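You operate a simulated robot arm through the tools that you are given. There is no shell and no other tool.

The job below is to be done with a simulated two-armed robot. You get a single attempt, and the scene is never put back.

TASK
Lift the pod out of the tub, wipe it dry, vent it and rack it.
Fine: dry it on the black mat with the cloth pad and put the pad back. Set down upright: pod.

Only the result counts: the job must be done as asked and must still hold three seconds after the hand-in. Knocking over, shifting, dropping, spilling or breaking anything else fails it. Flat cloth is picked up by pressing the open fingertips on it (5 to 10 N) and closing them slowly along it; thin cloth reads only 2 to 8 mm in the jaws.

THE ROBOT
Two 6-joint arms with two-finger parallel grippers on one trunk that stands fixed in place. Base frame: the origin is at the foot of the trunk, x ahead of it, y to its left, z up; the work surface is at about z = 861. Units: mm, degrees, N and s.
The left shoulder is at [280, 185, 1205], the right one opposite. With the tool pointing down near the work surface each hand reaches from about 500 to 920 mm from the base axis, measured 20 degrees to its own side. Payload 1.57 kg a hand.
The TCP of each hand is the grasp point between the finger pads, 30 mm short of the fingertips. In the tool frame z runs along the fingers and y along their closing line. Largest opening 80 mm; finger width 17, thickness 12; the body of the gripper, 40 by 82 mm, starts 80 mm behind the TCP.
Orientation is that of the tool frame in the base frame, as [roll, pitch, yaw] about the fixed x, y, z axes, in that order (R = Rz(yaw) Ry(pitch) Rx(roll)). With the fingers straight down and closing along the base's y, the tool's x points along the base's -x, its y along +y and its z along -z.

THE INTERFACE
- The arms move only by the tool move_arm. It takes "left_motion", "right_motion" or both (then of equal length, played together; a hand with none holds still); each is a list of rows, each a list of 3 entries, a list of its own where there are three numbers: the shift along the tool's x, y, z in mm, then the turn, a rotation vector about the tool's x, y, z in degrees, then the opening, from 0 (shut) to 1 (fully open). In form: [[[tx, ty, tz], [rx, ry, rz], grip], ...]. A call has 1 to 20 rows; each row is the pose to reach, as a shift and turn from the pose commanded when the call began, along the tool's axes at that moment. Each row takes 0.2 s and may step no farther than 50 mm and 8.6 degrees from the row before; otherwise, or with a gripper value out of range, the whole call is refused. Where a pose cannot be reached the arm comes as near as it can. A force on the tool above 40 N (or 10 N above the force at the start of the call, whichever is more), or a blocked arm, ends the call early, and 0.2 s more pass. Each finger travels about 153 mm/s and halts on what it meets, pressing with about 34 N; the grip force reading is that of the motor and also rises with nothing between the fingers. The clock runs only during rows and for 0.2 s after the last one: add rows that repeat a pose to give the fingers time. It gives the time, the measured TCP pose, the force on the tool (base axes), the opening and the grip force at its end, in the units of the frame above (readings bear some noise), with the torque about the TCP (base axes, N m) and any sound that the robot's microphone picked up.
- Cameras (640 x 400 px; columns grow to the right, rows downward): "scene" is now at [234.6, 6, 1639.9]; the picture's right is [0.07, -1.00, 0.00], its down [-0.77, -0.05, -0.63] and it looks along [0.63, 0.04, -0.78] (base axes); focal length 315 px, centre (320, 200). "left" rides on the left gripper at [72, 7, -122] in its tool frame; the picture's right is [-0.09, 1.00, 0.00], its down [-0.84, -0.08, -0.54] and it looks along [-0.54, -0.05, 0.84] (tool axes); focal length 238 px, centre (320, 200). "right" rides on the right gripper at [72, -7, -122] in its tool frame; the picture's right is [0.09, 1.00, 0.00], its down [-0.84, 0.08, -0.54] and it looks along [-0.54, 0.05, 0.84] (tool axes); focal length 238 px, centre (320, 200). There is no depth. A picture from a camera that has moved, and an enlarged one, comes with that camera's place and axes in the base frame and with its lens.
- get_image(camera): a new picture of that camera. The clock stands still meanwhile.
- lift_body(by): slides the trunk up (or, below 0, down) by that many mm; the arms and the scene camera ride with it, the base frame stays. It gives what a move gives, with no picture.
- turn_head(pan, tilt): turns the head with the scene camera to pan (to the left, within 86 degrees either way) and tilt (down, from -29 to 69), counted from straight ahead of the robot. It gives what a move gives.
- close_up(camera, box): a new picture of the part [left, top, right, bottom] of that camera's present view, enlarged. The clock stands still meanwhile.
- job_done(): hands the job in; it is judged then, once.

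Nothing tells you positions but the pictures and the camera data. Unless the task says otherwise, let go and move clear before handing in.

The tools are called after ">>>" by a JSON object that holds its "op" and its "data". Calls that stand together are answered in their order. move_arm: Moves the arms, as the interface text tells. Its arguments: {"type":"object","properties":{"left_motion":{"type":"array","items":{"type":"array"}},"right_motion":{"type":"array","items":{"type":"array"}}},"required":[]} The other tools are called the same way: lift_body (by) slides the trunk up or down; turn_head (pan, tilt) turns the head that bears the scene camera; get_image (camera) takes a picture; close_up (camera, box) takes an enlarged picture of a part of a camera's view; job_done () hands the job in.

At the start:

```text
time: 0.0
left_tool_pos: [563.6, 231.6, 1281.1]
left_orientation: [180.0, -0.1, 180.0]
left_ft_force: [0.1, -0.1, 0.1]
left_wrist_torque: [0.0, -0.01, -0.04]
left_grip_width: 79.8
left_finger_force: 0.0
right_tool_pos: [545.6, -271.0, 1266.9]
right_orientation: [-179.9, -0.1, -180.0]
right_ft_force: [0.1, 0.1, -1.0]
right_wrist_torque: [0.0, 0.03, 0.01]
right_grip_width: 79.9
right_finger_force: 0.1
trunk travel left (down, up): [-900.0, 90.0]
head pan, tilt: [3.8, 50.8]
```

scene: 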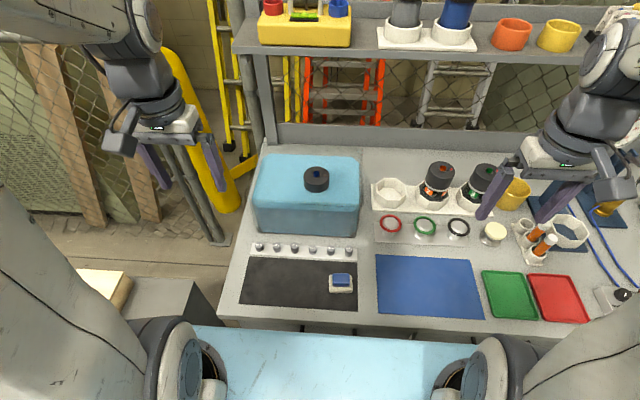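
right: 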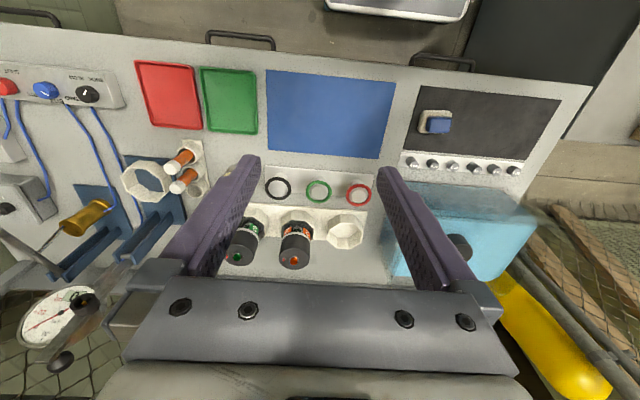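
left: 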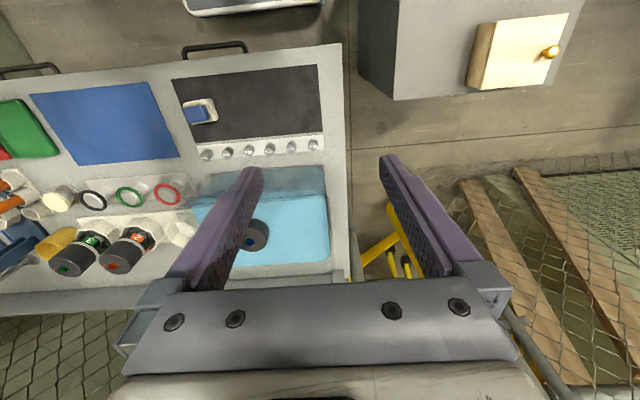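

I see a workbench with a blue water tub holding a pod with a dark lid, a black mat with a small cloth pad on a tray, a rack with octagonal sockets (one empty, two filled), and other tools. I'll take enlarged pictures before moving.

>>> {"op": "close_up", "data": {"camera": "scene", "box": [220, 140, 380, 240]}}

>>> {"op": "close_up", "data": {"camera": "scene", "box": [230, 230, 390, 330]}}

>>> {"op": "close_up", "data": {"camera": "scene", "box": [360, 150, 520, 250]}}

>>> {"op": "close_up", "data": {"camera": "scene", "box": [480, 170, 640, 330]}}

>>> {"op": "close_up", "data": {"camera": "left", "box": [160, 60, 340, 280]}}

>>> {"op": "close_up", "data": {"camera": "right", "box": [200, 160, 400, 285]}}

```text
4.00 times, centred on (300, 190) of scene
camera zoom: at [234.6, 6.0, 1639.9], right [0.07, -1.0, 0.0], down [-0.77, -0.05, -0.63], along [0.63, 0.04, -0.78], focal length 1261 px, centre (400, 240)
```

zoom: 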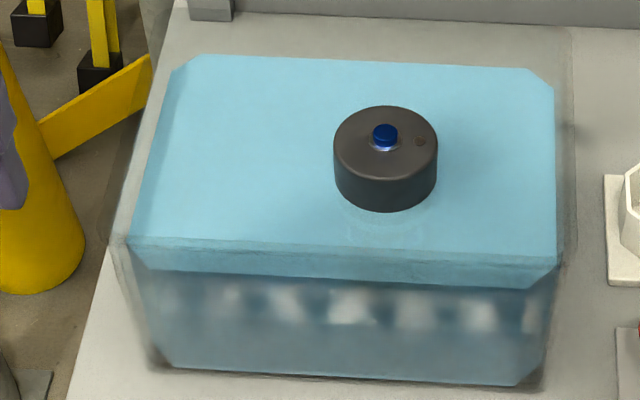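

```text
4.00 times, centred on (310, 280) of scene
camera zoom: at [234.6, 6.0, 1639.9], right [0.07, -1.0, 0.0], down [-0.77, -0.05, -0.63], along [0.63, 0.04, -0.78], focal length 1261 px, centre (360, -120)
```

zoom: 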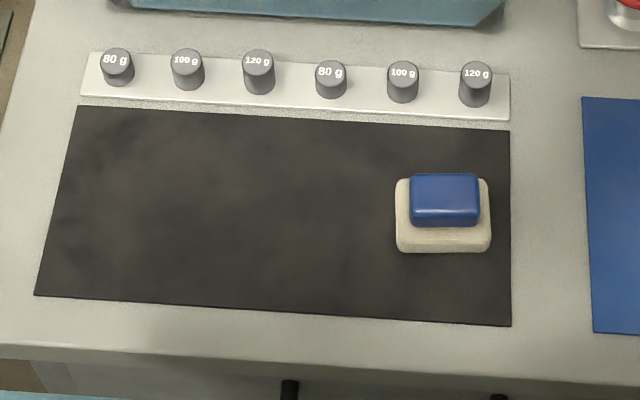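

```text
4.00 times, centred on (440, 200) of scene
camera zoom: at [234.6, 6.0, 1639.9], right [0.07, -1.0, 0.0], down [-0.77, -0.05, -0.63], along [0.63, 0.04, -0.78], focal length 1261 px, centre (-160, 200)
```

zoom: 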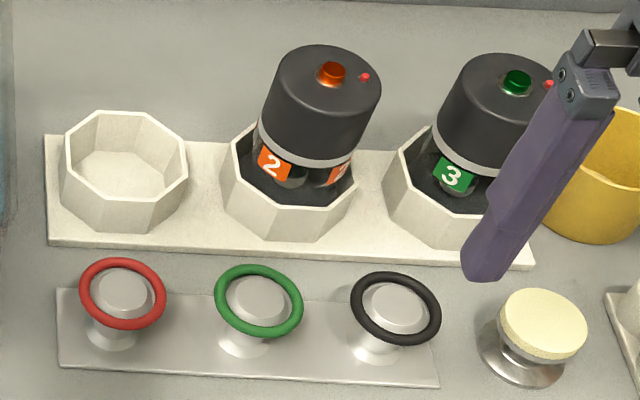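

```text
2.50 times, centred on (560, 250) of scene
camera zoom: at [234.6, 6.0, 1639.9], right [0.07, -1.0, 0.0], down [-0.77, -0.05, -0.63], along [0.63, 0.04, -0.78], focal length 788 px, centre (-280, 75)
```

zoom: 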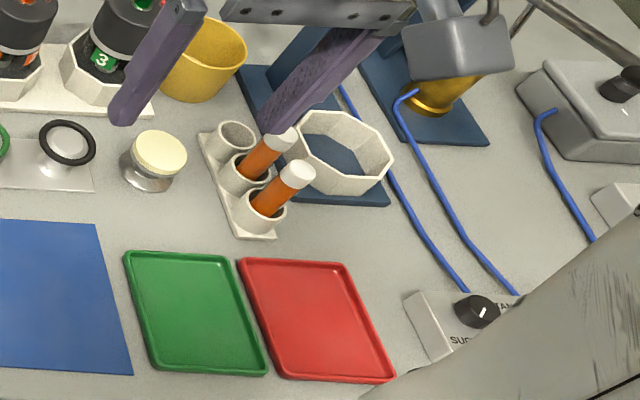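

```text
1.82 times, centred on (250, 170) of left
camera zoom: at [491.2, 237.1, 1403.3], right [0.09, 1.0, 0.0], down [0.84, -0.08, 0.54], along [0.54, -0.05, -0.84], focal length 433 px, centre (447, 254)
```

zoom: 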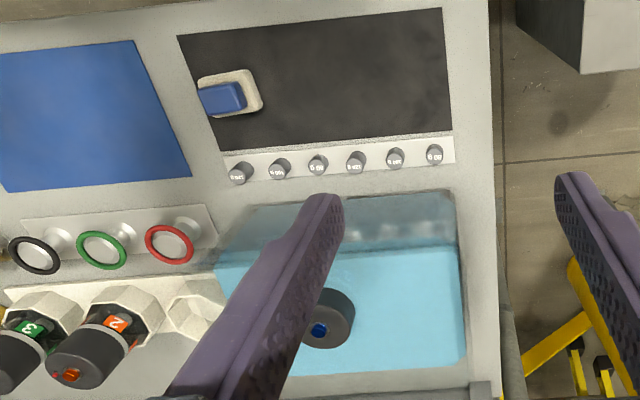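

```text
3.20 times, centred on (300, 222) of right
camera zoom: at [473.3, -278.9, 1388.7], right [-0.09, 1.0, 0.0], down [0.84, 0.08, 0.54], along [0.54, 0.05, -0.84], focal length 763 px, centre (384, 128)
```

zoom: 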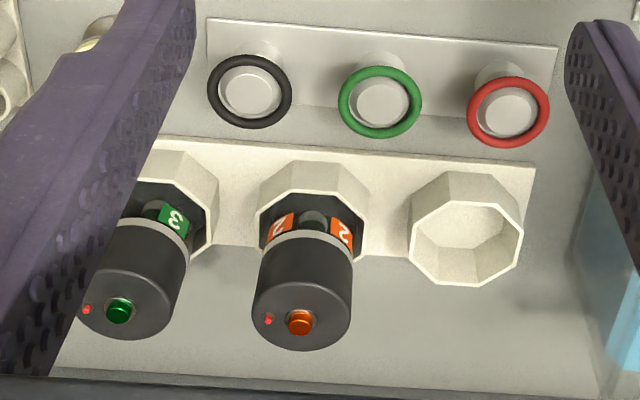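

The pod's dark cap sticks out of the water at about (823, 55, 1023); the mat spans x 519–654, y −69 to 231, with the pad at about (585, −25), and the empty socket is near (895, −172). I'll zoom in more for details.

>>> {"op": "close_up", "data": {"camera": "scene", "box": [295, 160, 343, 190]}}

>>> {"op": "close_up", "data": {"camera": "scene", "box": [412, 155, 476, 215]}}

>>> {"op": "close_up", "data": {"camera": "scene", "box": [322, 265, 362, 297]}}

>>> {"op": "close_up", "data": {"camera": "scene", "box": [240, 0, 480, 60]}}

>>> {"op": "close_up", "data": {"camera": "right", "box": [0, 60, 220, 380]}}

>>> {"op": "close_up", "data": {"camera": "right", "box": [215, 190, 375, 290]}}

```text
13.33 times, centred on (319, 175) of scene
camera zoom: at [234.6, 6.0, 1639.9], right [0.07, -1.0, 0.0], down [-0.77, -0.05, -0.63], along [0.63, 0.04, -0.78], focal length 4203 px, centre (333, 533)
```

zoom: 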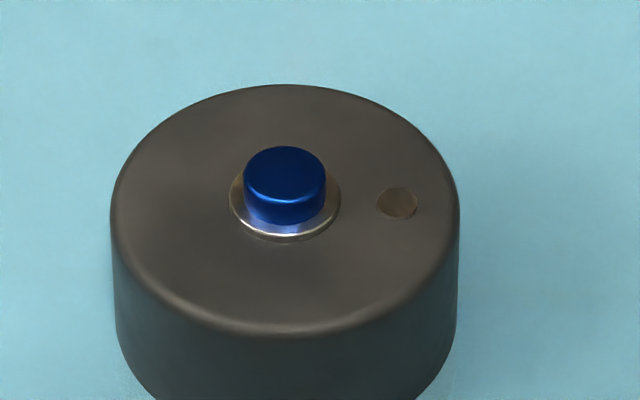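

```text
6.67 times, centred on (444, 185) of scene
camera zoom: at [234.6, 6.0, 1639.9], right [0.07, -1.0, 0.0], down [-0.77, -0.05, -0.63], along [0.63, 0.04, -0.78], focal length 2101 px, centre (-507, 300)
```

zoom: 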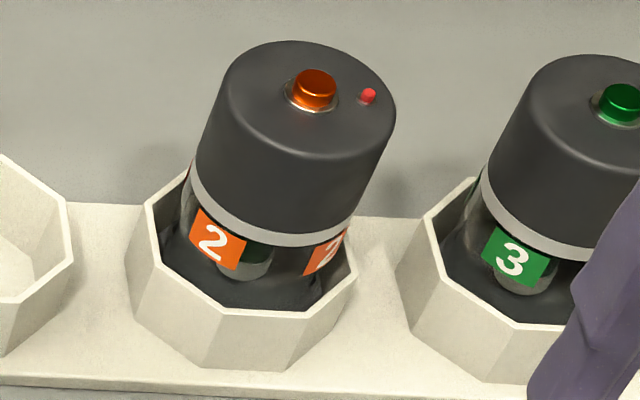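

```text
12.50 times, centred on (342, 281) of scene
camera zoom: at [234.6, 6.0, 1639.9], right [0.07, -1.0, 0.0], down [-0.77, -0.05, -0.63], along [0.63, 0.04, -0.78], focal length 3940 px, centre (45, -812)
```

zoom: 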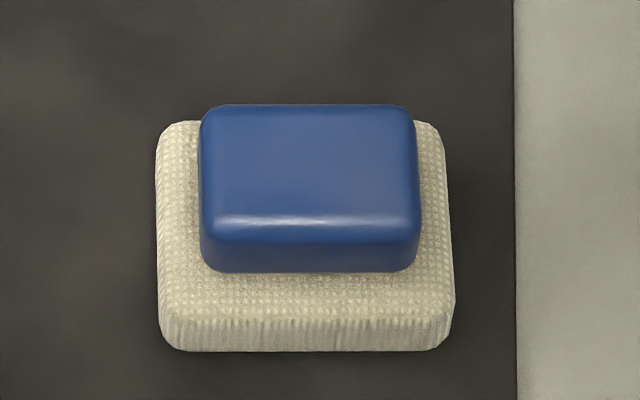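

```text
2.67 times, centred on (360, 30) of scene
camera zoom: at [234.6, 6.0, 1639.9], right [0.07, -1.0, 0.0], down [-0.77, -0.05, -0.63], along [0.63, 0.04, -0.78], focal length 840 px, centre (213, 653)
```

zoom: 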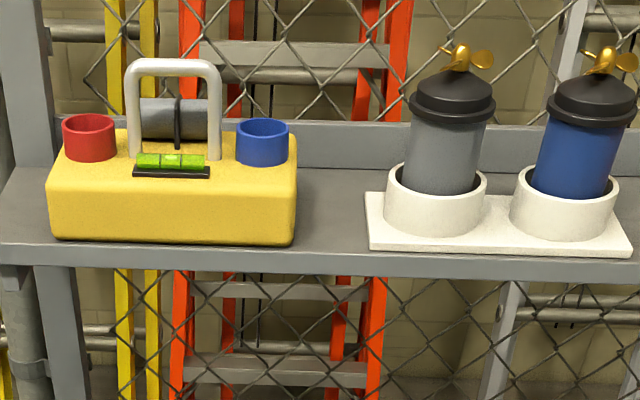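

```text
1.25 times, centred on (110, 220) of right
camera zoom: at [473.3, -278.9, 1388.7], right [-0.09, 1.0, 0.0], down [0.84, 0.08, 0.54], along [0.54, 0.05, -0.84], focal length 298 px, centre (582, 175)
```

zoom: 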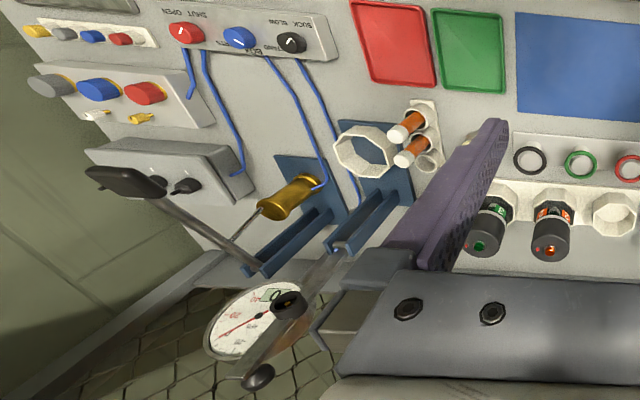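

```text
4.00 times, centred on (295, 240) of right
camera zoom: at [473.3, -278.9, 1388.7], right [-0.09, 1.0, 0.0], down [0.84, 0.08, 0.54], along [0.54, 0.05, -0.84], focal length 953 px, centre (420, 40)
```

zoom: 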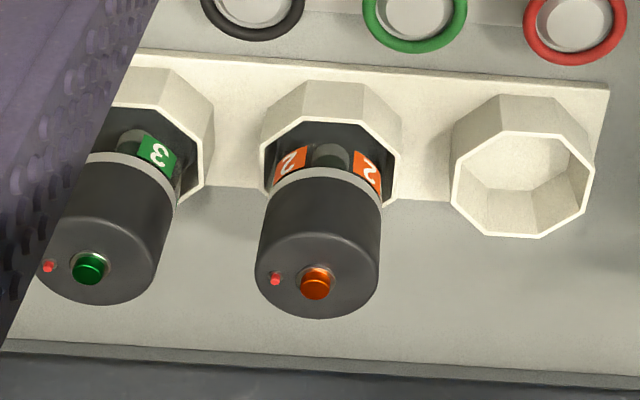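

The racked pods have the button and a red indicator on the cap, in the same orientation as the blue-buttoned pod in the tub. I plan to lift it with the left hand, wipe with the right hand, and then vent and rack with the right; first I move the left hand near the tub for a better look.

>>> {"op": "move_arm", "data": {"left_motion": [[[-29.4, -29.4, 16.8], [0, 0, 0], 1], [[-58.8, -58.9, 33.7], [0, 0, 0], 1], [[-88.2, -88.3, 50.5], [0, 0, 0], 1], [[-117.6, -117.7, 67.3], [0, 0, 0], 1], [[-147, -147.2, 84.2], [0, 0, 0], 1], [[-176.4, -176.6, 101], [0, 0, 0], 1], [[-176.4, -176.6, 101], [0, 0, 0], 1]]}}

>>> {"op": "get_image", "data": {"camera": "left"}}

>>> {"op": "get_image", "data": {"camera": "scene"}}

```text
time: 1.6
left_tool_pos: [741.0, 53.3, 1178.4]
left_orientation: [179.9, 0.1, 179.9]
left_ft_force: [-0.4, -0.9, 0.4]
left_wrist_torque: [0.03, 0.02, -0.02]
left_grip_width: 80.1
left_finger_force: 0.1
right_tool_pos: [545.0, -271.6, 1266.9]
right_orientation: [-179.9, 0.0, -180.0]
right_ft_force: [-0.4, -1.4, 0.0]
right_wrist_torque: [0.01, 0.01, -0.01]
right_grip_width: 80.2
right_finger_force: 0.1
trunk travel left (down, up): [-900.0, 90.0]
head pan, tilt: [3.8, 50.8]
```

```text
taken
camera left: at [667.3, 59.7, 1301.3], right [0.09, 1.0, 0.0], down [0.84, -0.08, 0.54], along [0.54, -0.05, -0.84], focal length 238 px, centre (320, 200)
```

left: 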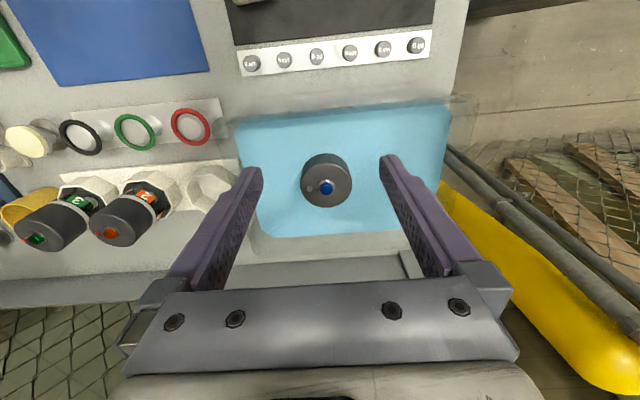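

```text
taken
camera scene: at [234.9, 5.7, 1639.9], right [0.07, -1.0, 0.0], down [-0.77, -0.05, -0.63], along [0.63, 0.04, -0.78], focal length 315 px, centre (320, 200)
```

scene: 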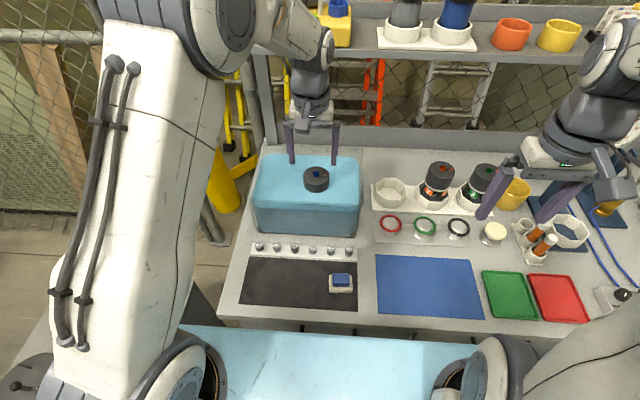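

The left camera now sees the pod from above; I zoom in to fix its centre and the socket.

>>> {"op": "close_up", "data": {"camera": "left", "box": [280, 140, 376, 220]}}

>>> {"op": "close_up", "data": {"camera": "left", "box": [230, 90, 470, 260]}}

>>> {"op": "close_up", "data": {"camera": "left", "box": [60, 150, 240, 260]}}

```text
5.00 times, centred on (328, 180) of left
camera zoom: at [667.3, 59.7, 1301.3], right [0.09, 1.0, 0.0], down [0.84, -0.08, 0.54], along [0.54, -0.05, -0.84], focal length 1192 px, centre (280, 300)
```

zoom: 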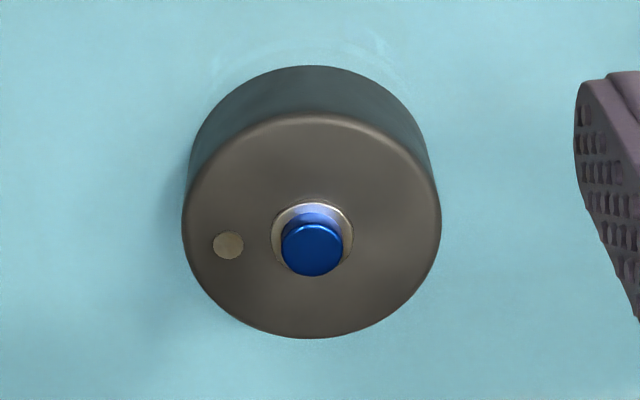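

```text
2.35 times, centred on (350, 175) of left
camera zoom: at [667.3, 59.7, 1301.3], right [0.09, 1.0, 0.0], down [0.84, -0.08, 0.54], along [0.54, -0.05, -0.84], focal length 561 px, centre (249, 259)
```

zoom: 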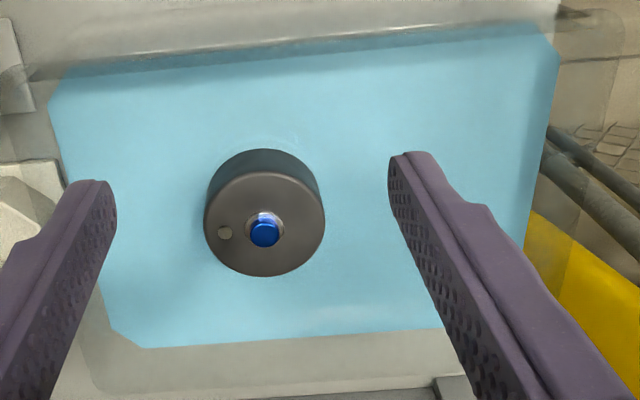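

```text
3.56 times, centred on (150, 205) of left
camera zoom: at [667.3, 59.7, 1301.3], right [0.09, 1.0, 0.0], down [0.84, -0.08, 0.54], along [0.54, -0.05, -0.84], focal length 848 px, centre (924, 182)
```

zoom: 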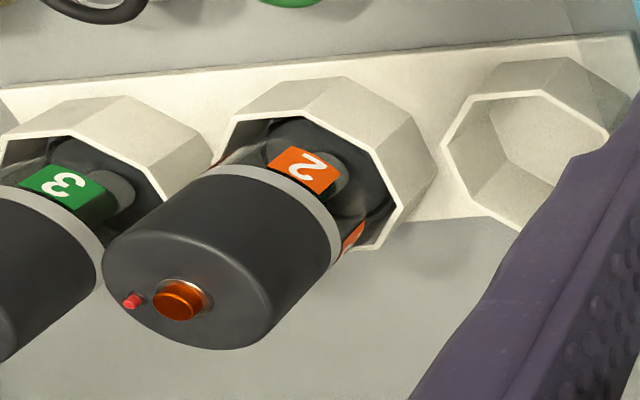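

The pod cap is 70 mm wide with its top at about (827, 55, 1016). I move the left hand over it and check alignment before going down.

>>> {"op": "move_arm", "data": {"left_motion": [[[-40, 0, 10], [0, 0, 0], 1], [[-80, 0, 40], [0, 0, 0], 1], [[-87, 0, 80], [0, 0, 0], 1], [[-87, 0, 115], [0, 0, 0], 1], [[-87, 0, 115], [0, 0, 0], 1], [[-87, 0, 115], [0, 0, 0], 1]]}}

>>> {"op": "get_image", "data": {"camera": "left"}}

>>> {"op": "close_up", "data": {"camera": "scene", "box": [260, 100, 380, 210]}}

```text
time: 3.0
left_tool_pos: [826.1, 55.4, 1065.1]
left_orientation: [-180.0, 0.1, -180.0]
left_ft_force: [0.4, 0.7, -0.8]
left_wrist_torque: [0.03, -0.01, 0.0]
left_grip_width: 80.1
left_finger_force: 0.0
right_tool_pos: [545.8, -271.6, 1266.6]
right_orientation: [180.0, 0.1, -180.0]
right_ft_force: [-0.3, 0.5, -0.3]
right_wrist_torque: [0.01, 0.0, -0.02]
right_grip_width: 79.8
right_finger_force: 0.0
trunk travel left (down, up): [-900.0, 90.0]
head pan, tilt: [3.8, 50.8]
```

```text
taken
camera left: at [753.9, 60.3, 1187.3], right [0.09, 1.0, 0.0], down [0.84, -0.08, 0.54], along [0.54, -0.05, -0.84], focal length 238 px, centre (320, 200)
```

left: 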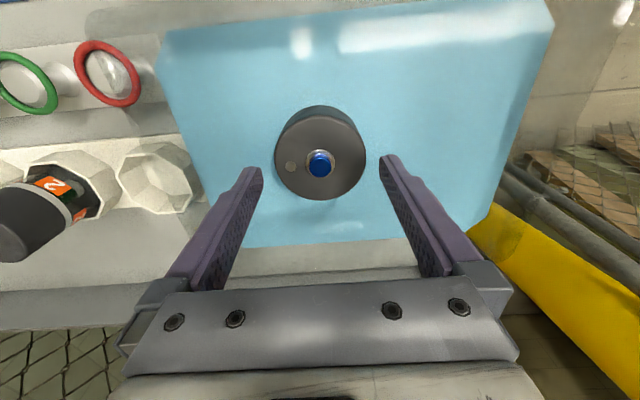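

```text
3.64 times, centred on (320, 155) of scene
camera zoom: at [234.5, 5.9, 1639.9], right [0.07, -1.0, 0.0], down [-0.77, -0.05, -0.63], along [0.63, 0.04, -0.78], focal length 1146 px, centre (320, 364)
```

zoom: 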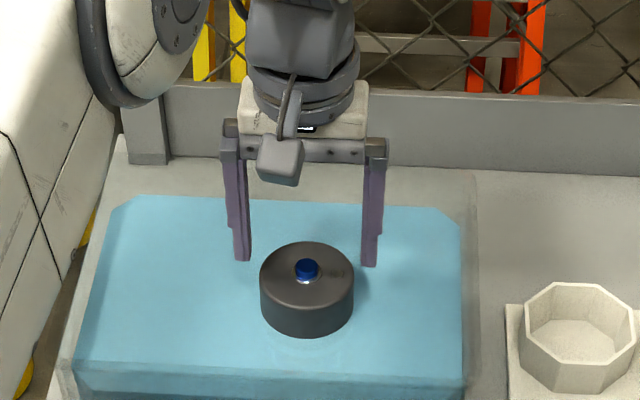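

The hand is lined up with the cap within about a millimetre. I go down around the cap with the fingers open.

>>> {"op": "move_arm", "data": {"left_motion": [[[1, -0.5, 20], [0, 0, 0], 1], [[1, -0.5, 40], [0, 0, 0], 1], [[1, -0.5, 55], [0, 0, 0], 1], [[1, -0.5, 68], [0, 0, 0], 1], [[1, -0.5, 68], [0, 0, 0], 1]]}}

>>> {"op": "close_up", "data": {"camera": "scene", "box": [260, 120, 380, 210]}}

>>> {"op": "get_image", "data": {"camera": "left"}}

```text
time: 4.2
left_tool_pos: [826.7, 54.9, 997.1]
left_orientation: [180.0, 0.0, -180.0]
left_ft_force: [0.5, -0.2, -0.1]
left_wrist_torque: [-0.03, 0.01, 0.02]
left_grip_width: 80.1
left_finger_force: 0.1
right_tool_pos: [544.7, -272.6, 1267.9]
right_orientation: [-180.0, 0.0, 180.0]
right_ft_force: [0.4, -0.5, -0.1]
right_wrist_torque: [0.02, 0.01, 0.02]
right_grip_width: 80.0
right_finger_force: 0.0
trunk travel left (down, up): [-900.0, 90.0]
head pan, tilt: [3.8, 50.8]
```

```text
4.44 times, centred on (320, 165) of scene
camera zoom: at [234.7, 5.9, 1639.9], right [0.07, -1.0, 0.0], down [-0.77, -0.05, -0.63], along [0.63, 0.04, -0.78], focal length 1401 px, centre (320, 356)
```

zoom: 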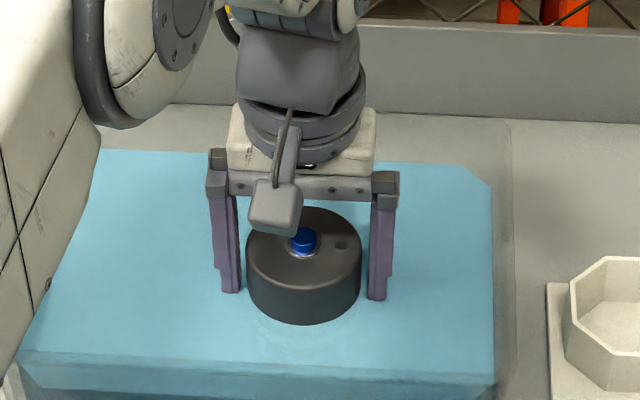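

```text
taken
camera left: at [753.9, 60.0, 1119.8], right [0.09, 1.0, 0.0], down [0.84, -0.08, 0.54], along [0.54, -0.05, -0.84], focal length 238 px, centre (320, 200)
```

left: 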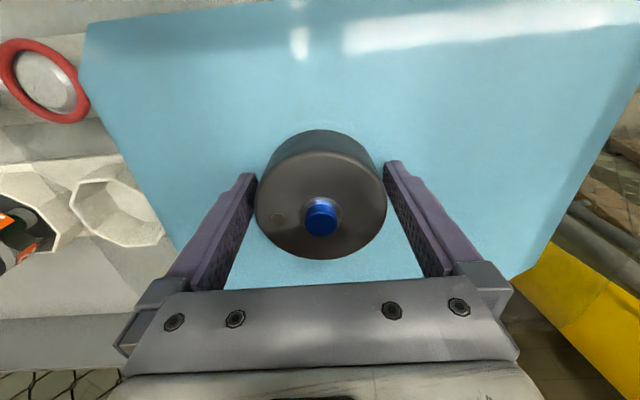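

The fingers straddle the cap. I close them slowly on it.

>>> {"op": "move_arm", "data": {"left_motion": [[[0, 0, 0], [0, 0, 0], 0.93], [[0, 0, 0], [0, 0, 0], 0.88], [[0, 0, 0], [0, 0, 0], 0.84], [[0, 0, 0], [0, 0, 0], 0.8], [[0, 0, 0], [0, 0, 0], 0.8]]}}

```text
time: 5.4
left_tool_pos: [826.4, 54.2, 997.2]
left_orientation: [180.0, 0.0, -179.9]
left_ft_force: [0.0, -0.2, -0.2]
left_wrist_torque: [0.0, 0.01, 0.01]
left_grip_width: 73.5
left_finger_force: 33.7
right_tool_pos: [543.9, -271.4, 1266.0]
right_orientation: [180.0, 0.0, -179.9]
right_ft_force: [-0.3, -0.5, 0.9]
right_wrist_torque: [0.01, -0.01, 0.03]
right_grip_width: 80.0
right_finger_force: 0.1
trunk travel left (down, up): [-900.0, 90.0]
head pan, tilt: [3.8, 50.8]
```

The grip reads 73.5 mm at 34 N. I lift the pod slowly straight up.

>>> {"op": "move_arm", "data": {"left_motion": [[[0, 0, -5], [0, 0, 0], 0.8], [[0, 0, -15], [0, 0, 0], 0.8], [[0, 0, -25], [0, 0, 0], 0.8], [[0, 0, -35], [0, 0, 0], 0.8], [[0, 0, -45], [0, 0, 0], 0.8], [[0, 0, -55], [0, 0, 0], 0.8], [[0, 0, -60], [0, 0, 0], 0.8], [[0, 0, -60], [0, 0, 0], 0.8]]}}

>>> {"op": "close_up", "data": {"camera": "scene", "box": [260, 90, 380, 210]}}

```text
time: 7.2
left_tool_pos: [825.9, 55.2, 1057.2]
left_orientation: [180.0, 0.0, -179.8]
left_ft_force: [0.0, 0.4, 0.4]
left_wrist_torque: [-0.01, -0.05, -0.01]
left_grip_width: 73.3
left_finger_force: 34.0
right_tool_pos: [545.2, -272.8, 1267.7]
right_orientation: [180.0, -0.1, -179.9]
right_ft_force: [0.5, -0.1, 0.3]
right_wrist_torque: [0.0, 0.01, 0.03]
right_grip_width: 80.0
right_finger_force: 0.0
trunk travel left (down, up): [-900.0, 90.0]
head pan, tilt: [3.8, 50.8]
```

```text
3.33 times, centred on (320, 150) of scene
camera zoom: at [234.7, 5.9, 1639.9], right [0.07, -1.0, 0.0], down [-0.77, -0.05, -0.63], along [0.63, 0.04, -0.78], focal length 1051 px, centre (320, 367)
```

zoom: 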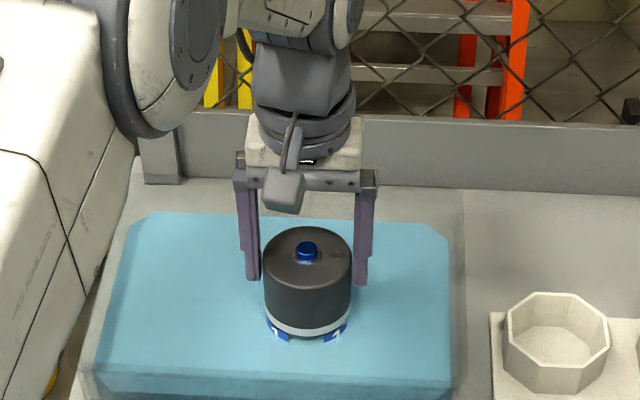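

The pod rises with the hand; the labels "1" come out of the water. I continue up until it's clear of the rim.

>>> {"op": "move_arm", "data": {"left_motion": [[[0, 0, -10], [0, 0, 0], 0.8], [[0, 0, -20], [0, 0, 0], 0.8], [[0, 0, -30], [0, 0, 0], 0.8], [[0, 0, -40], [0, 0, 0], 0.8], [[0, 0, -50], [0, 0, 0], 0.8], [[0, 0, -60], [0, 0, 0], 0.8], [[0, 0, -70], [0, 0, 0], 0.8], [[0, 0, -80], [0, 0, 0], 0.8], [[0, 0, -90], [0, 0, 0], 0.8], [[0, 0, -95], [0, 0, 0], 0.8], [[0, 0, -100], [0, 0, 0], 0.8], [[0, 0, -100], [0, 0, 0], 0.8], [[0, 0, -100], [0, 0, 0], 0.8]]}}

>>> {"op": "close_up", "data": {"camera": "scene", "box": [250, 50, 390, 210]}}

>>> {"op": "get_image", "data": {"camera": "left"}}

>>> {"op": "get_image", "data": {"camera": "right"}}

```text
time: 10.0
left_tool_pos: [827.5, 54.3, 1157.0]
left_orientation: [180.0, 0.0, -180.0]
left_ft_force: [0.1, -0.3, -3.9]
left_wrist_torque: [0.04, 0.0, 0.03]
left_grip_width: 73.1
left_finger_force: 34.1
right_tool_pos: [544.6, -271.8, 1267.4]
right_orientation: [180.0, 0.0, 180.0]
right_ft_force: [-0.1, -0.4, 0.8]
right_wrist_torque: [-0.02, 0.01, 0.01]
right_grip_width: 80.0
right_finger_force: 0.1
trunk travel left (down, up): [-900.0, 90.0]
head pan, tilt: [3.8, 50.8]
```

```text
2.50 times, centred on (320, 130) of scene
camera zoom: at [234.8, 5.9, 1639.9], right [0.07, -1.0, 0.0], down [-0.77, -0.05, -0.63], along [0.63, 0.04, -0.78], focal length 788 px, centre (320, 375)
```

zoom: 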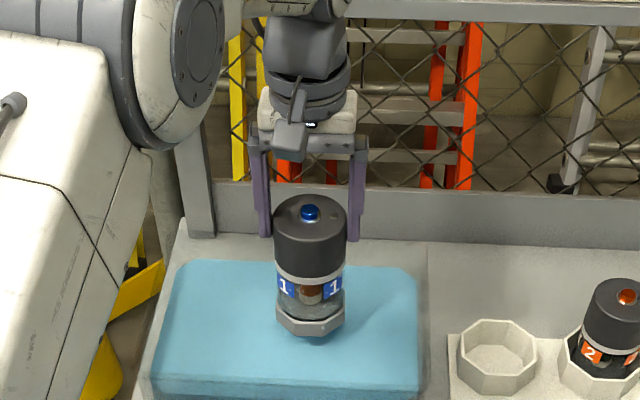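

```text
taken
camera left: at [754.3, 60.1, 1279.6], right [0.09, 1.0, 0.0], down [0.84, -0.08, 0.54], along [0.54, -0.05, -0.84], focal length 238 px, centre (320, 200)
```

left: 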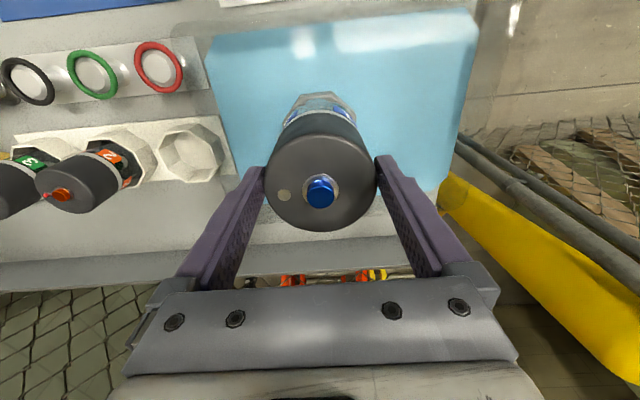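

```text
taken
camera right: at [473.5, -278.9, 1388.6], right [-0.09, 1.0, 0.0], down [0.84, 0.08, 0.54], along [0.54, 0.05, -0.84], focal length 238 px, centre (320, 200)
```

right: 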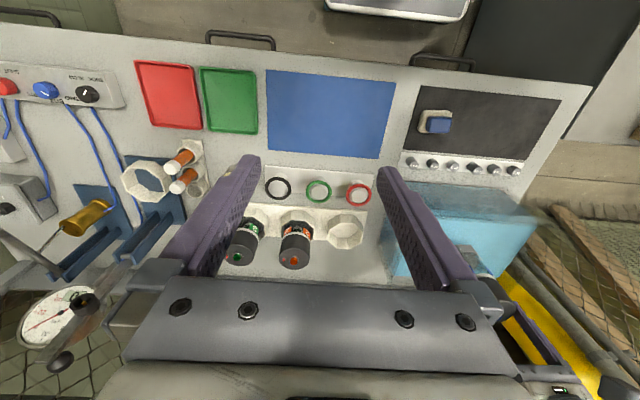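

The pod (about 0.4 kg) is clear of the water and has an octagonal foot, so its yaw must match the octagonal socket. I look at it closely for wet marks and orientation.

>>> {"op": "close_up", "data": {"camera": "scene", "box": [295, 120, 345, 190]}}

>>> {"op": "close_up", "data": {"camera": "left", "box": [260, 85, 390, 235]}}

>>> {"op": "close_up", "data": {"camera": "left", "box": [140, 110, 250, 190]}}

>>> {"op": "close_up", "data": {"camera": "scene", "box": [365, 165, 415, 215]}}

```text
5.71 times, centred on (320, 155) of scene
camera zoom: at [234.8, 5.9, 1639.9], right [0.07, -1.0, 0.0], down [-0.77, -0.05, -0.63], along [0.63, 0.04, -0.78], focal length 1801 px, centre (320, 457)
```

zoom: 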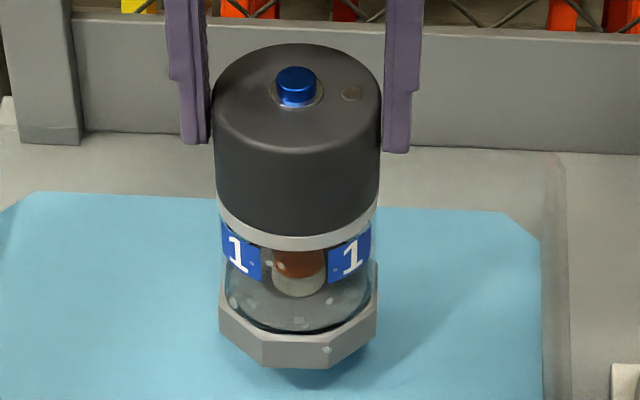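

```text
2.67 times, centred on (325, 160) of left
camera zoom: at [754.3, 60.1, 1279.6], right [0.09, 1.0, 0.0], down [0.84, -0.08, 0.54], along [0.54, -0.05, -0.84], focal length 636 px, centre (307, 307)
```

zoom: 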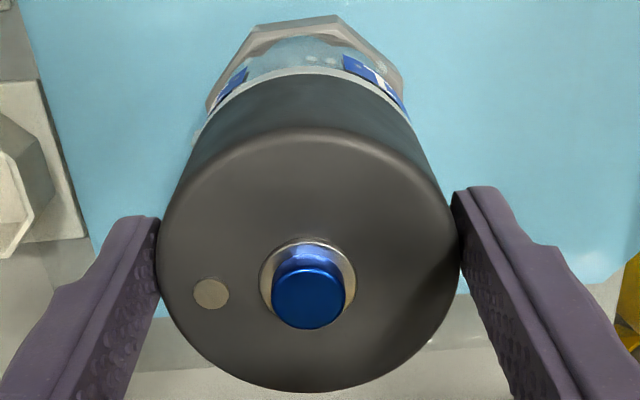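

```text
5.00 times, centred on (195, 150) of left
camera zoom: at [754.3, 60.1, 1279.6], right [0.09, 1.0, 0.0], down [0.84, -0.08, 0.54], along [0.54, -0.05, -0.84], focal length 1192 px, centre (945, 450)
```

zoom: 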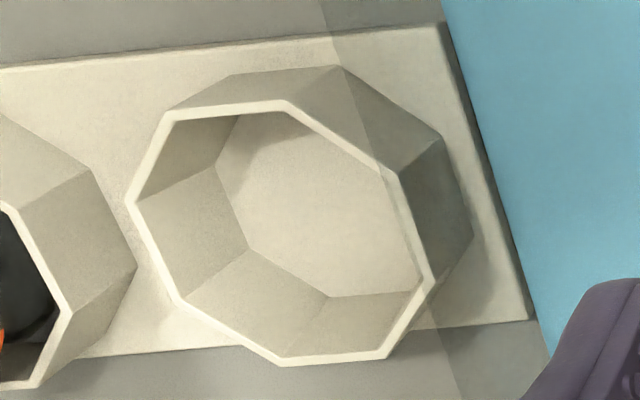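

```text
8.00 times, centred on (390, 190) of scene
camera zoom: at [234.8, 5.9, 1639.9], right [0.07, -1.0, 0.0], down [-0.77, -0.05, -0.63], along [0.63, 0.04, -0.78], focal length 2522 px, centre (-240, 280)
```

zoom: 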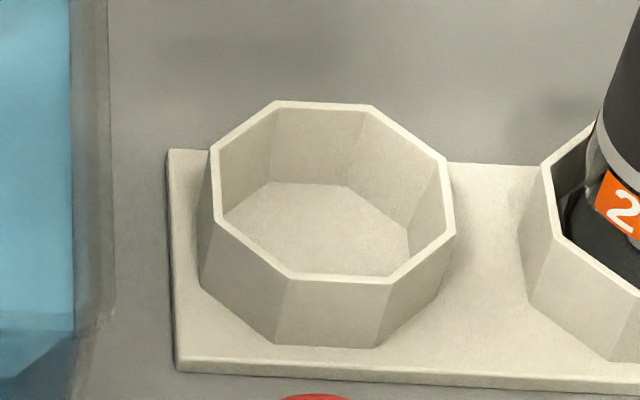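

Droplets show on the glass and foot. I hold it over the tub a few seconds to let it drip.

>>> {"op": "move_arm", "data": {"left_motion": [[[0, 0, 0], [0, 0, 0], 0.8], [[0, 0, 0], [0, 0, 0], 0.8], [[0, 0, 0], [0, 0, 0], 0.8], [[0, 0, 0], [0, 0, 0], 0.8], [[0, 0, 0], [0, 0, 0], 0.8], [[0, 0, 0], [0, 0, 0], 0.8], [[0, 0, 0], [0, 0, 0], 0.8], [[0, 0, 0], [0, 0, 0], 0.8], [[0, 0, 0], [0, 0, 0], 0.8], [[0, 0, 0], [0, 0, 0], 0.8], [[0, 0, 0], [0, 0, 0], 0.8], [[0, 0, 0], [0, 0, 0], 0.8], [[0, 0, 0], [0, 0, 0], 0.8], [[0, 0, 0], [0, 0, 0], 0.8], [[0, 0, 0], [0, 0, 0], 0.8]]}}

>>> {"op": "close_up", "data": {"camera": "scene", "box": [300, 150, 340, 185]}}

```text
time: 13.2
left_tool_pos: [827.1, 54.6, 1157.3]
left_orientation: [180.0, 0.1, 180.0]
left_ft_force: [-0.6, -0.9, -4.2]
left_wrist_torque: [-0.01, 0.02, -0.02]
left_grip_width: 73.1
left_finger_force: 34.0
right_tool_pos: [544.7, -273.0, 1267.2]
right_orientation: [-179.9, -0.1, -180.0]
right_ft_force: [0.0, -0.5, -0.1]
right_wrist_torque: [0.02, 0.02, -0.01]
right_grip_width: 79.9
right_finger_force: 0.0
trunk travel left (down, up): [-900.0, 90.0]
head pan, tilt: [3.8, 50.8]
```

```text
11.43 times, centred on (320, 168) of scene
camera zoom: at [234.8, 5.9, 1639.9], right [0.07, -1.0, 0.0], down [-0.77, -0.05, -0.63], along [0.63, 0.04, -0.78], focal length 3602 px, centre (320, 571)
```

zoom: 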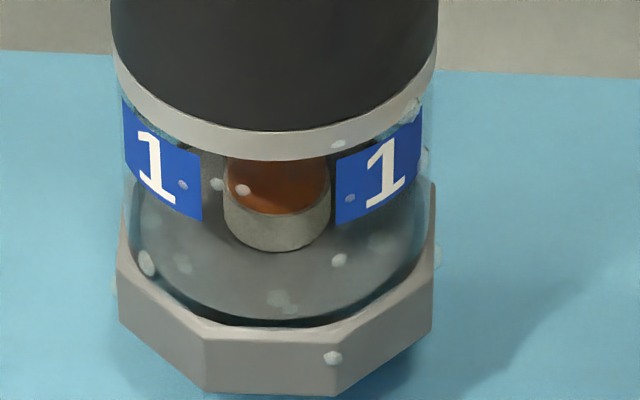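

The fingers seem to sit higher on the cap than where I first gripped, so the pod slid a little in the grip. I check whether it's still slipping.

>>> {"op": "close_up", "data": {"camera": "scene", "box": [295, 120, 345, 190]}}

>>> {"op": "close_up", "data": {"camera": "left", "box": [260, 85, 390, 235]}}

```text
5.71 times, centred on (320, 155) of scene
camera zoom: at [234.8, 5.9, 1639.9], right [0.07, -1.0, 0.0], down [-0.77, -0.05, -0.63], along [0.63, 0.04, -0.78], focal length 1801 px, centre (320, 457)
```

zoom: 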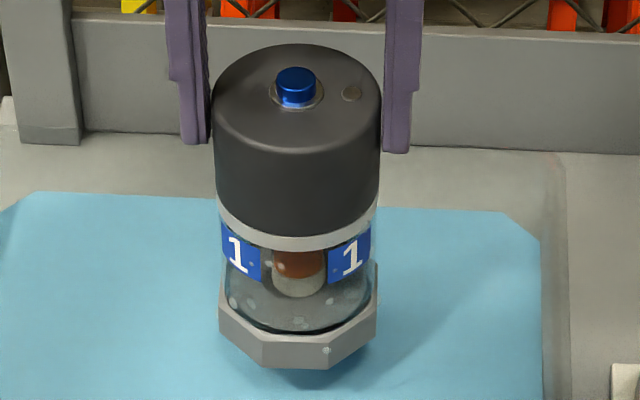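

```text
2.67 times, centred on (325, 160) of left
camera zoom: at [754.3, 60.1, 1279.5], right [0.09, 1.0, 0.0], down [0.84, -0.08, 0.54], along [0.54, -0.05, -0.84], focal length 636 px, centre (307, 307)
```

zoom: 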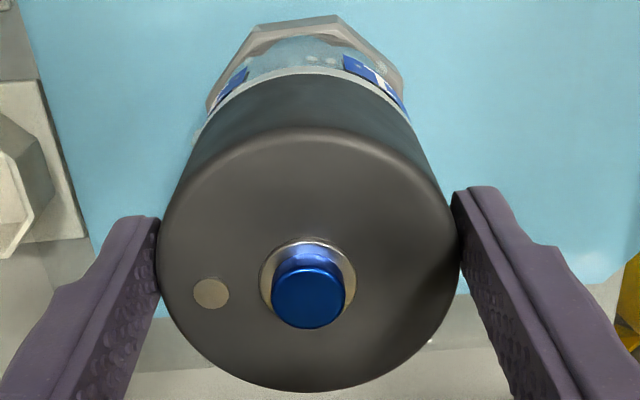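

It isn't slipping any more; the hold is about 22 mm of finger on the cap, and the pod's bottom is about 136 mm below the TCP. I lift a bit more and carry it smoothly to above the left-middle of the black mat.

>>> {"op": "move_arm", "data": {"left_motion": [[[0, 0, -12], [0, 0, 0], 0.8], [[0, 0, -26], [0, 0, 0], 0.8], [[5, 1, -36], [0, 0, 0], 0.8], [[20, 5, -38], [0, 0, 0], 0.8], [[42, 10, -38], [0, 0, 0], 0.8], [[67, 16, -38], [0, 0, 0], 0.8], [[93, 22, -38], [0, 0, 0], 0.8], [[119, 28, -38], [0, 0, 0], 0.8], [[145, 34, -38], [0, 0, 0], 0.8], [[171, 40, -38], [0, 0, 0], 0.8], [[197, 46, -38], [0, 0, 0], 0.8], [[218, 51, -38], [0, 0, 0], 0.8], [[232, 54, -35], [0, 0, 0], 0.8], [[240, 55.5, -25], [0, 0, 0], 0.8], [[240, 55.5, -10], [0, 0, 0], 0.8], [[240, 55.5, 8], [0, 0, 0], 0.8], [[240, 55.5, 30], [0, 0, 0], 0.8], [[240, 55.5, 50], [0, 0, 0], 0.8], [[240, 55.5, 60], [0, 0, 0], 0.8], [[240, 55.5, 60], [0, 0, 0], 0.8]]}}

>>> {"op": "get_image", "data": {"camera": "scene"}}

>>> {"op": "get_image", "data": {"camera": "left"}}

>>> {"op": "get_image", "data": {"camera": "right"}}

```text
time: 17.4
left_tool_pos: [585.5, 109.8, 1095.7]
left_orientation: [180.0, 0.0, -180.0]
left_ft_force: [-0.3, -0.7, -3.5]
left_wrist_torque: [-0.02, -0.02, 0.01]
left_grip_width: 73.3
left_finger_force: 34.2
right_tool_pos: [545.3, -271.2, 1267.0]
right_orientation: [-179.9, 0.1, 180.0]
right_ft_force: [0.2, 0.1, 0.1]
right_wrist_torque: [-0.04, 0.01, -0.01]
right_grip_width: 80.2
right_finger_force: 0.0
trunk travel left (down, up): [-900.0, 90.0]
head pan, tilt: [3.8, 50.8]
```

```text
taken
camera scene: at [234.8, 6.0, 1639.9], right [0.07, -1.0, 0.0], down [-0.77, -0.05, -0.63], along [0.63, 0.04, -0.78], focal length 315 px, centre (320, 200)
```

scene: 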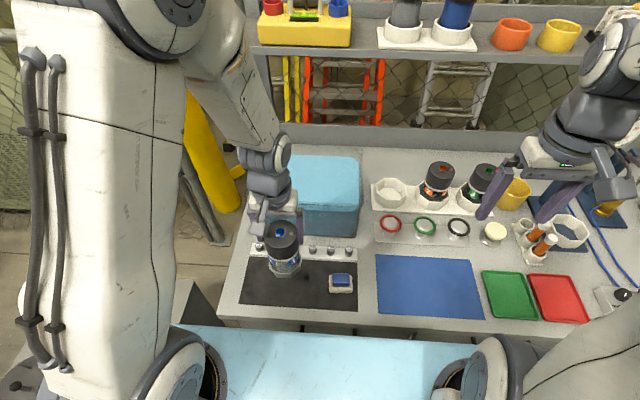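

```text
taken
camera left: at [513.3, 116.4, 1219.1], right [0.09, 1.0, 0.0], down [0.84, -0.08, 0.54], along [0.54, -0.05, -0.84], focal length 238 px, centre (320, 200)
```

left: 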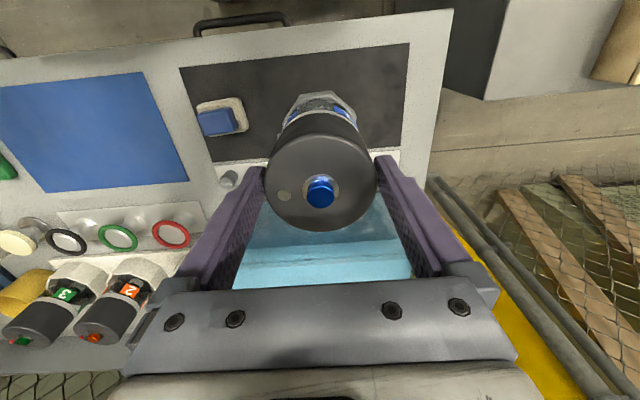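

```text
taken
camera right: at [473.4, -278.9, 1388.6], right [-0.09, 1.0, 0.0], down [0.84, 0.08, 0.54], along [0.54, 0.05, -0.84], focal length 238 px, centre (320, 200)
```

right: 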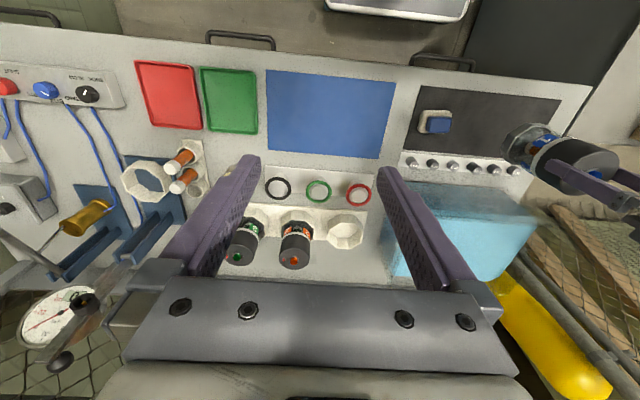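

The pod hangs over the mat, clear of the weights and the pad. I lower it until just above the mat.

>>> {"op": "move_arm", "data": {"left_motion": [[[0, 0, 15], [0, 0, 0], 0.8], [[0, 0, 35], [0, 0, 0], 0.8], [[0, 0, 55], [0, 0, 0], 0.8], [[0, 0, 72], [0, 0, 0], 0.8], [[0, 0, 84], [0, 0, 0], 0.8], [[0, 0, 90], [0, 0, 0], 0.8], [[0, 0, 90], [0, 0, 0], 0.8]]}}

>>> {"op": "close_up", "data": {"camera": "scene", "box": [240, 215, 360, 305]}}

>>> {"op": "close_up", "data": {"camera": "right", "box": [480, 80, 640, 200]}}

```text
time: 19.0
left_tool_pos: [586.3, 109.2, 1005.9]
left_orientation: [-179.9, 0.0, -180.0]
left_ft_force: [-0.2, -0.7, -3.8]
left_wrist_torque: [0.0, -0.02, 0.0]
left_grip_width: 73.1
left_finger_force: 33.6
right_tool_pos: [545.8, -271.8, 1266.9]
right_orientation: [180.0, 0.0, 179.9]
right_ft_force: [0.1, -0.3, 1.1]
right_wrist_torque: [0.01, 0.0, 0.0]
right_grip_width: 80.0
right_finger_force: 0.1
trunk travel left (down, up): [-900.0, 90.0]
head pan, tilt: [3.8, 50.8]
```

```text
4.44 times, centred on (300, 260) of scene
camera zoom: at [234.8, 6.0, 1639.9], right [0.07, -1.0, 0.0], down [-0.77, -0.05, -0.63], along [0.63, 0.04, -0.78], focal length 1401 px, centre (409, -67)
```

zoom: 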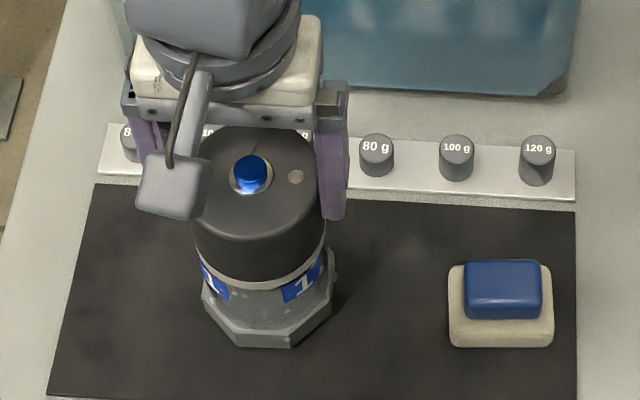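

```text
3.33 times, centred on (560, 140) of right
camera zoom: at [473.4, -278.9, 1388.6], right [-0.09, 1.0, 0.0], down [0.84, 0.08, 0.54], along [0.54, 0.05, -0.84], focal length 794 px, centre (-480, 400)
```

zoom: 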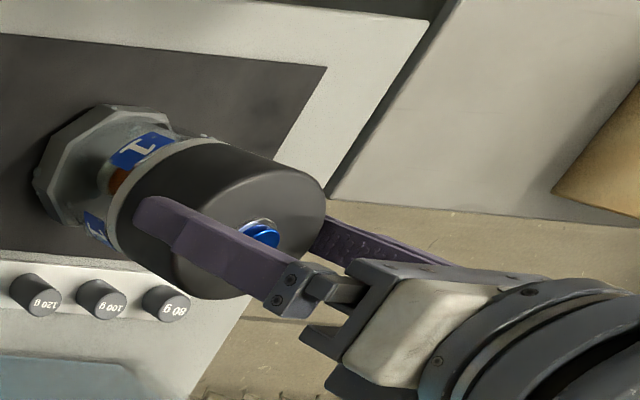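

Only a small gap is left beneath the pod. I lower in small steps until the weight transfers to the mat.

>>> {"op": "move_arm", "data": {"left_motion": [[[0, 0, 2], [0, 0, 0], 0.8], [[0, 0, 4], [0, 0, 0], 0.8], [[0, 0, 4], [0, 0, 0], 0.8]]}}

```text
time: 19.8
left_tool_pos: [585.6, 111.0, 1003.0]
left_orientation: [180.0, -0.1, -180.0]
left_ft_force: [0.5, -0.1, -4.9]
left_wrist_torque: [-0.01, 0.02, -0.01]
left_grip_width: 73.1
left_finger_force: 33.5
right_tool_pos: [544.5, -271.5, 1266.7]
right_orientation: [179.9, 0.1, -180.0]
right_ft_force: [0.2, -0.8, 0.2]
right_wrist_torque: [-0.02, 0.02, -0.01]
right_grip_width: 80.1
right_finger_force: 0.0
trunk travel left (down, up): [-900.0, 90.0]
head pan, tilt: [3.8, 50.8]
```

>>> {"op": "move_arm", "data": {"left_motion": [[[0, 0, 1.5], [0, 0, 0], 0.8], [[0, 0, 3], [0, 0, 0], 0.8], [[0, 0, 3], [0, 0, 0], 0.8]]}}

```text
time: 20.6
left_tool_pos: [584.5, 109.5, 1001.6]
left_orientation: [180.0, 0.2, 180.0]
left_ft_force: [-4.1, 3.0, 35.4]
left_wrist_torque: [0.44, -0.02, -0.02]
left_grip_width: 73.1
left_finger_force: 34.1
right_tool_pos: [543.6, -272.4, 1267.3]
right_orientation: [-180.0, 0.1, 180.0]
right_ft_force: [0.1, 0.5, -0.1]
right_wrist_torque: [0.03, 0.05, 0.0]
right_grip_width: 79.8
right_finger_force: 0.0
trunk travel left (down, up): [-900.0, 90.0]
head pan, tilt: [3.8, 50.8]
```

It has met the mat (35 N push), so I back off about 2.5 mm.

>>> {"op": "move_arm", "data": {"left_motion": [[[0, 0, -2.2], [0, 0, 0], 0.8], [[0, 0, -2.2], [0, 0, 0], 0.8]]}}

>>> {"op": "close_up", "data": {"camera": "scene", "box": [240, 215, 360, 305]}}

```text
time: 21.2
left_tool_pos: [586.2, 110.2, 1001.2]
left_orientation: [179.9, -0.1, 180.0]
left_ft_force: [-1.9, 1.9, 4.2]
left_wrist_torque: [0.31, -0.09, 0.03]
left_grip_width: 73.2
left_finger_force: 33.9
right_tool_pos: [543.8, -272.9, 1267.1]
right_orientation: [-179.9, 0.0, 179.9]
right_ft_force: [0.7, -0.9, 0.1]
right_wrist_torque: [0.01, 0.02, 0.06]
right_grip_width: 80.2
right_finger_force: 0.1
trunk travel left (down, up): [-900.0, 90.0]
head pan, tilt: [3.8, 50.8]
```

```text
4.44 times, centred on (300, 260) of scene
camera zoom: at [234.4, 6.1, 1639.6], right [0.07, -1.0, 0.0], down [-0.77, -0.05, -0.63], along [0.63, 0.04, -0.78], focal length 1401 px, centre (409, -67)
```

zoom: 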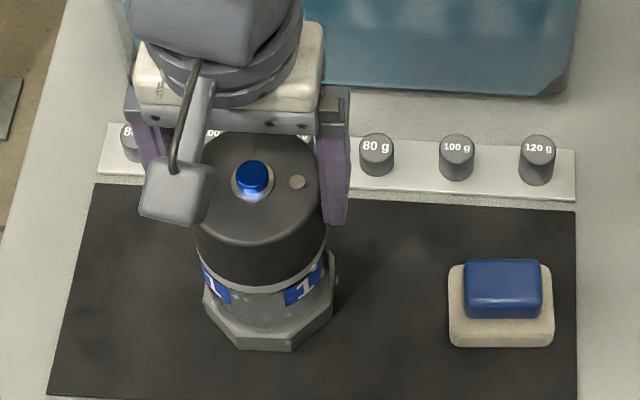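

The pod stands on the mat at (586, 110), held by the left hand. I'll raise it slightly, shift it to y = 155 and turn the left hand 90° so the fingers are on the ±x sides, leaving the right side free for wiping.

>>> {"op": "move_arm", "data": {"left_motion": [[[0, 0, -4], [0, 0, 0], 0.8], [[0, 4, -8], [0, 0, 5], 0.8], [[0, 10, -8], [0, 0, 13], 0.8], [[0, 16, -8], [0, 0, 21], 0.8], [[0, 22, -8], [0, 0, 29], 0.8], [[0, 28, -8], [0, 0, 37], 0.8], [[0, 34, -8], [0, 0, 45], 0.8], [[0, 39, -8], [0, 0, 53], 0.8], [[0, 43, -8], [0, 0, 61], 0.8], [[0, 45, -8], [0, 0, 69], 0.8], [[0, 45, -8], [0, 0, 77], 0.8], [[0, 45, -8], [0, 0, 84], 0.8], [[0, 45, -8], [0, 0, 90], 0.8], [[0, 45, -5], [0, 0, 90], 0.8], [[0, 45, -2], [0, 0, 90], 0.8], [[0, 45, -1], [0, 0, 90], 0.8], [[0, 45, -1], [0, 0, 90], 0.8]]}}

>>> {"op": "get_image", "data": {"camera": "scene"}}

>>> {"op": "get_image", "data": {"camera": "left"}}

```text
time: 24.8
left_tool_pos: [585.4, 154.5, 1004.3]
left_orientation: [179.9, 0.1, 90.0]
left_ft_force: [-0.6, -0.7, -3.5]
left_wrist_torque: [0.0, 0.0, 0.02]
left_grip_width: 72.9
left_finger_force: 34.0
right_tool_pos: [546.1, -271.1, 1267.6]
right_orientation: [179.9, -0.1, 180.0]
right_ft_force: [-0.2, -0.4, 0.4]
right_wrist_torque: [0.0, 0.0, -0.02]
right_grip_width: 79.8
right_finger_force: 0.0
trunk travel left (down, up): [-900.0, 90.0]
head pan, tilt: [3.8, 50.8]
```

```text
taken
camera scene: at [234.7, 6.0, 1639.9], right [0.07, -1.0, 0.0], down [-0.77, -0.05, -0.63], along [0.63, 0.04, -0.78], focal length 315 px, centre (320, 200)
```

scene: 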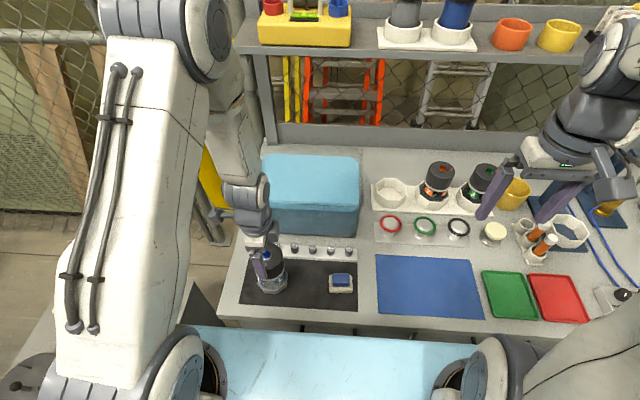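

```text
taken
camera left: at [591.9, 225.3, 1125.9], right [1.0, -0.09, 0.0], down [-0.08, -0.84, 0.54], along [-0.05, -0.54, -0.84], focal length 238 px, centre (320, 200)
```

left: 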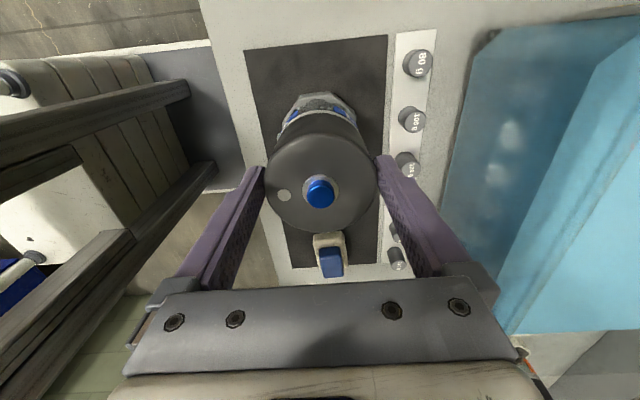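

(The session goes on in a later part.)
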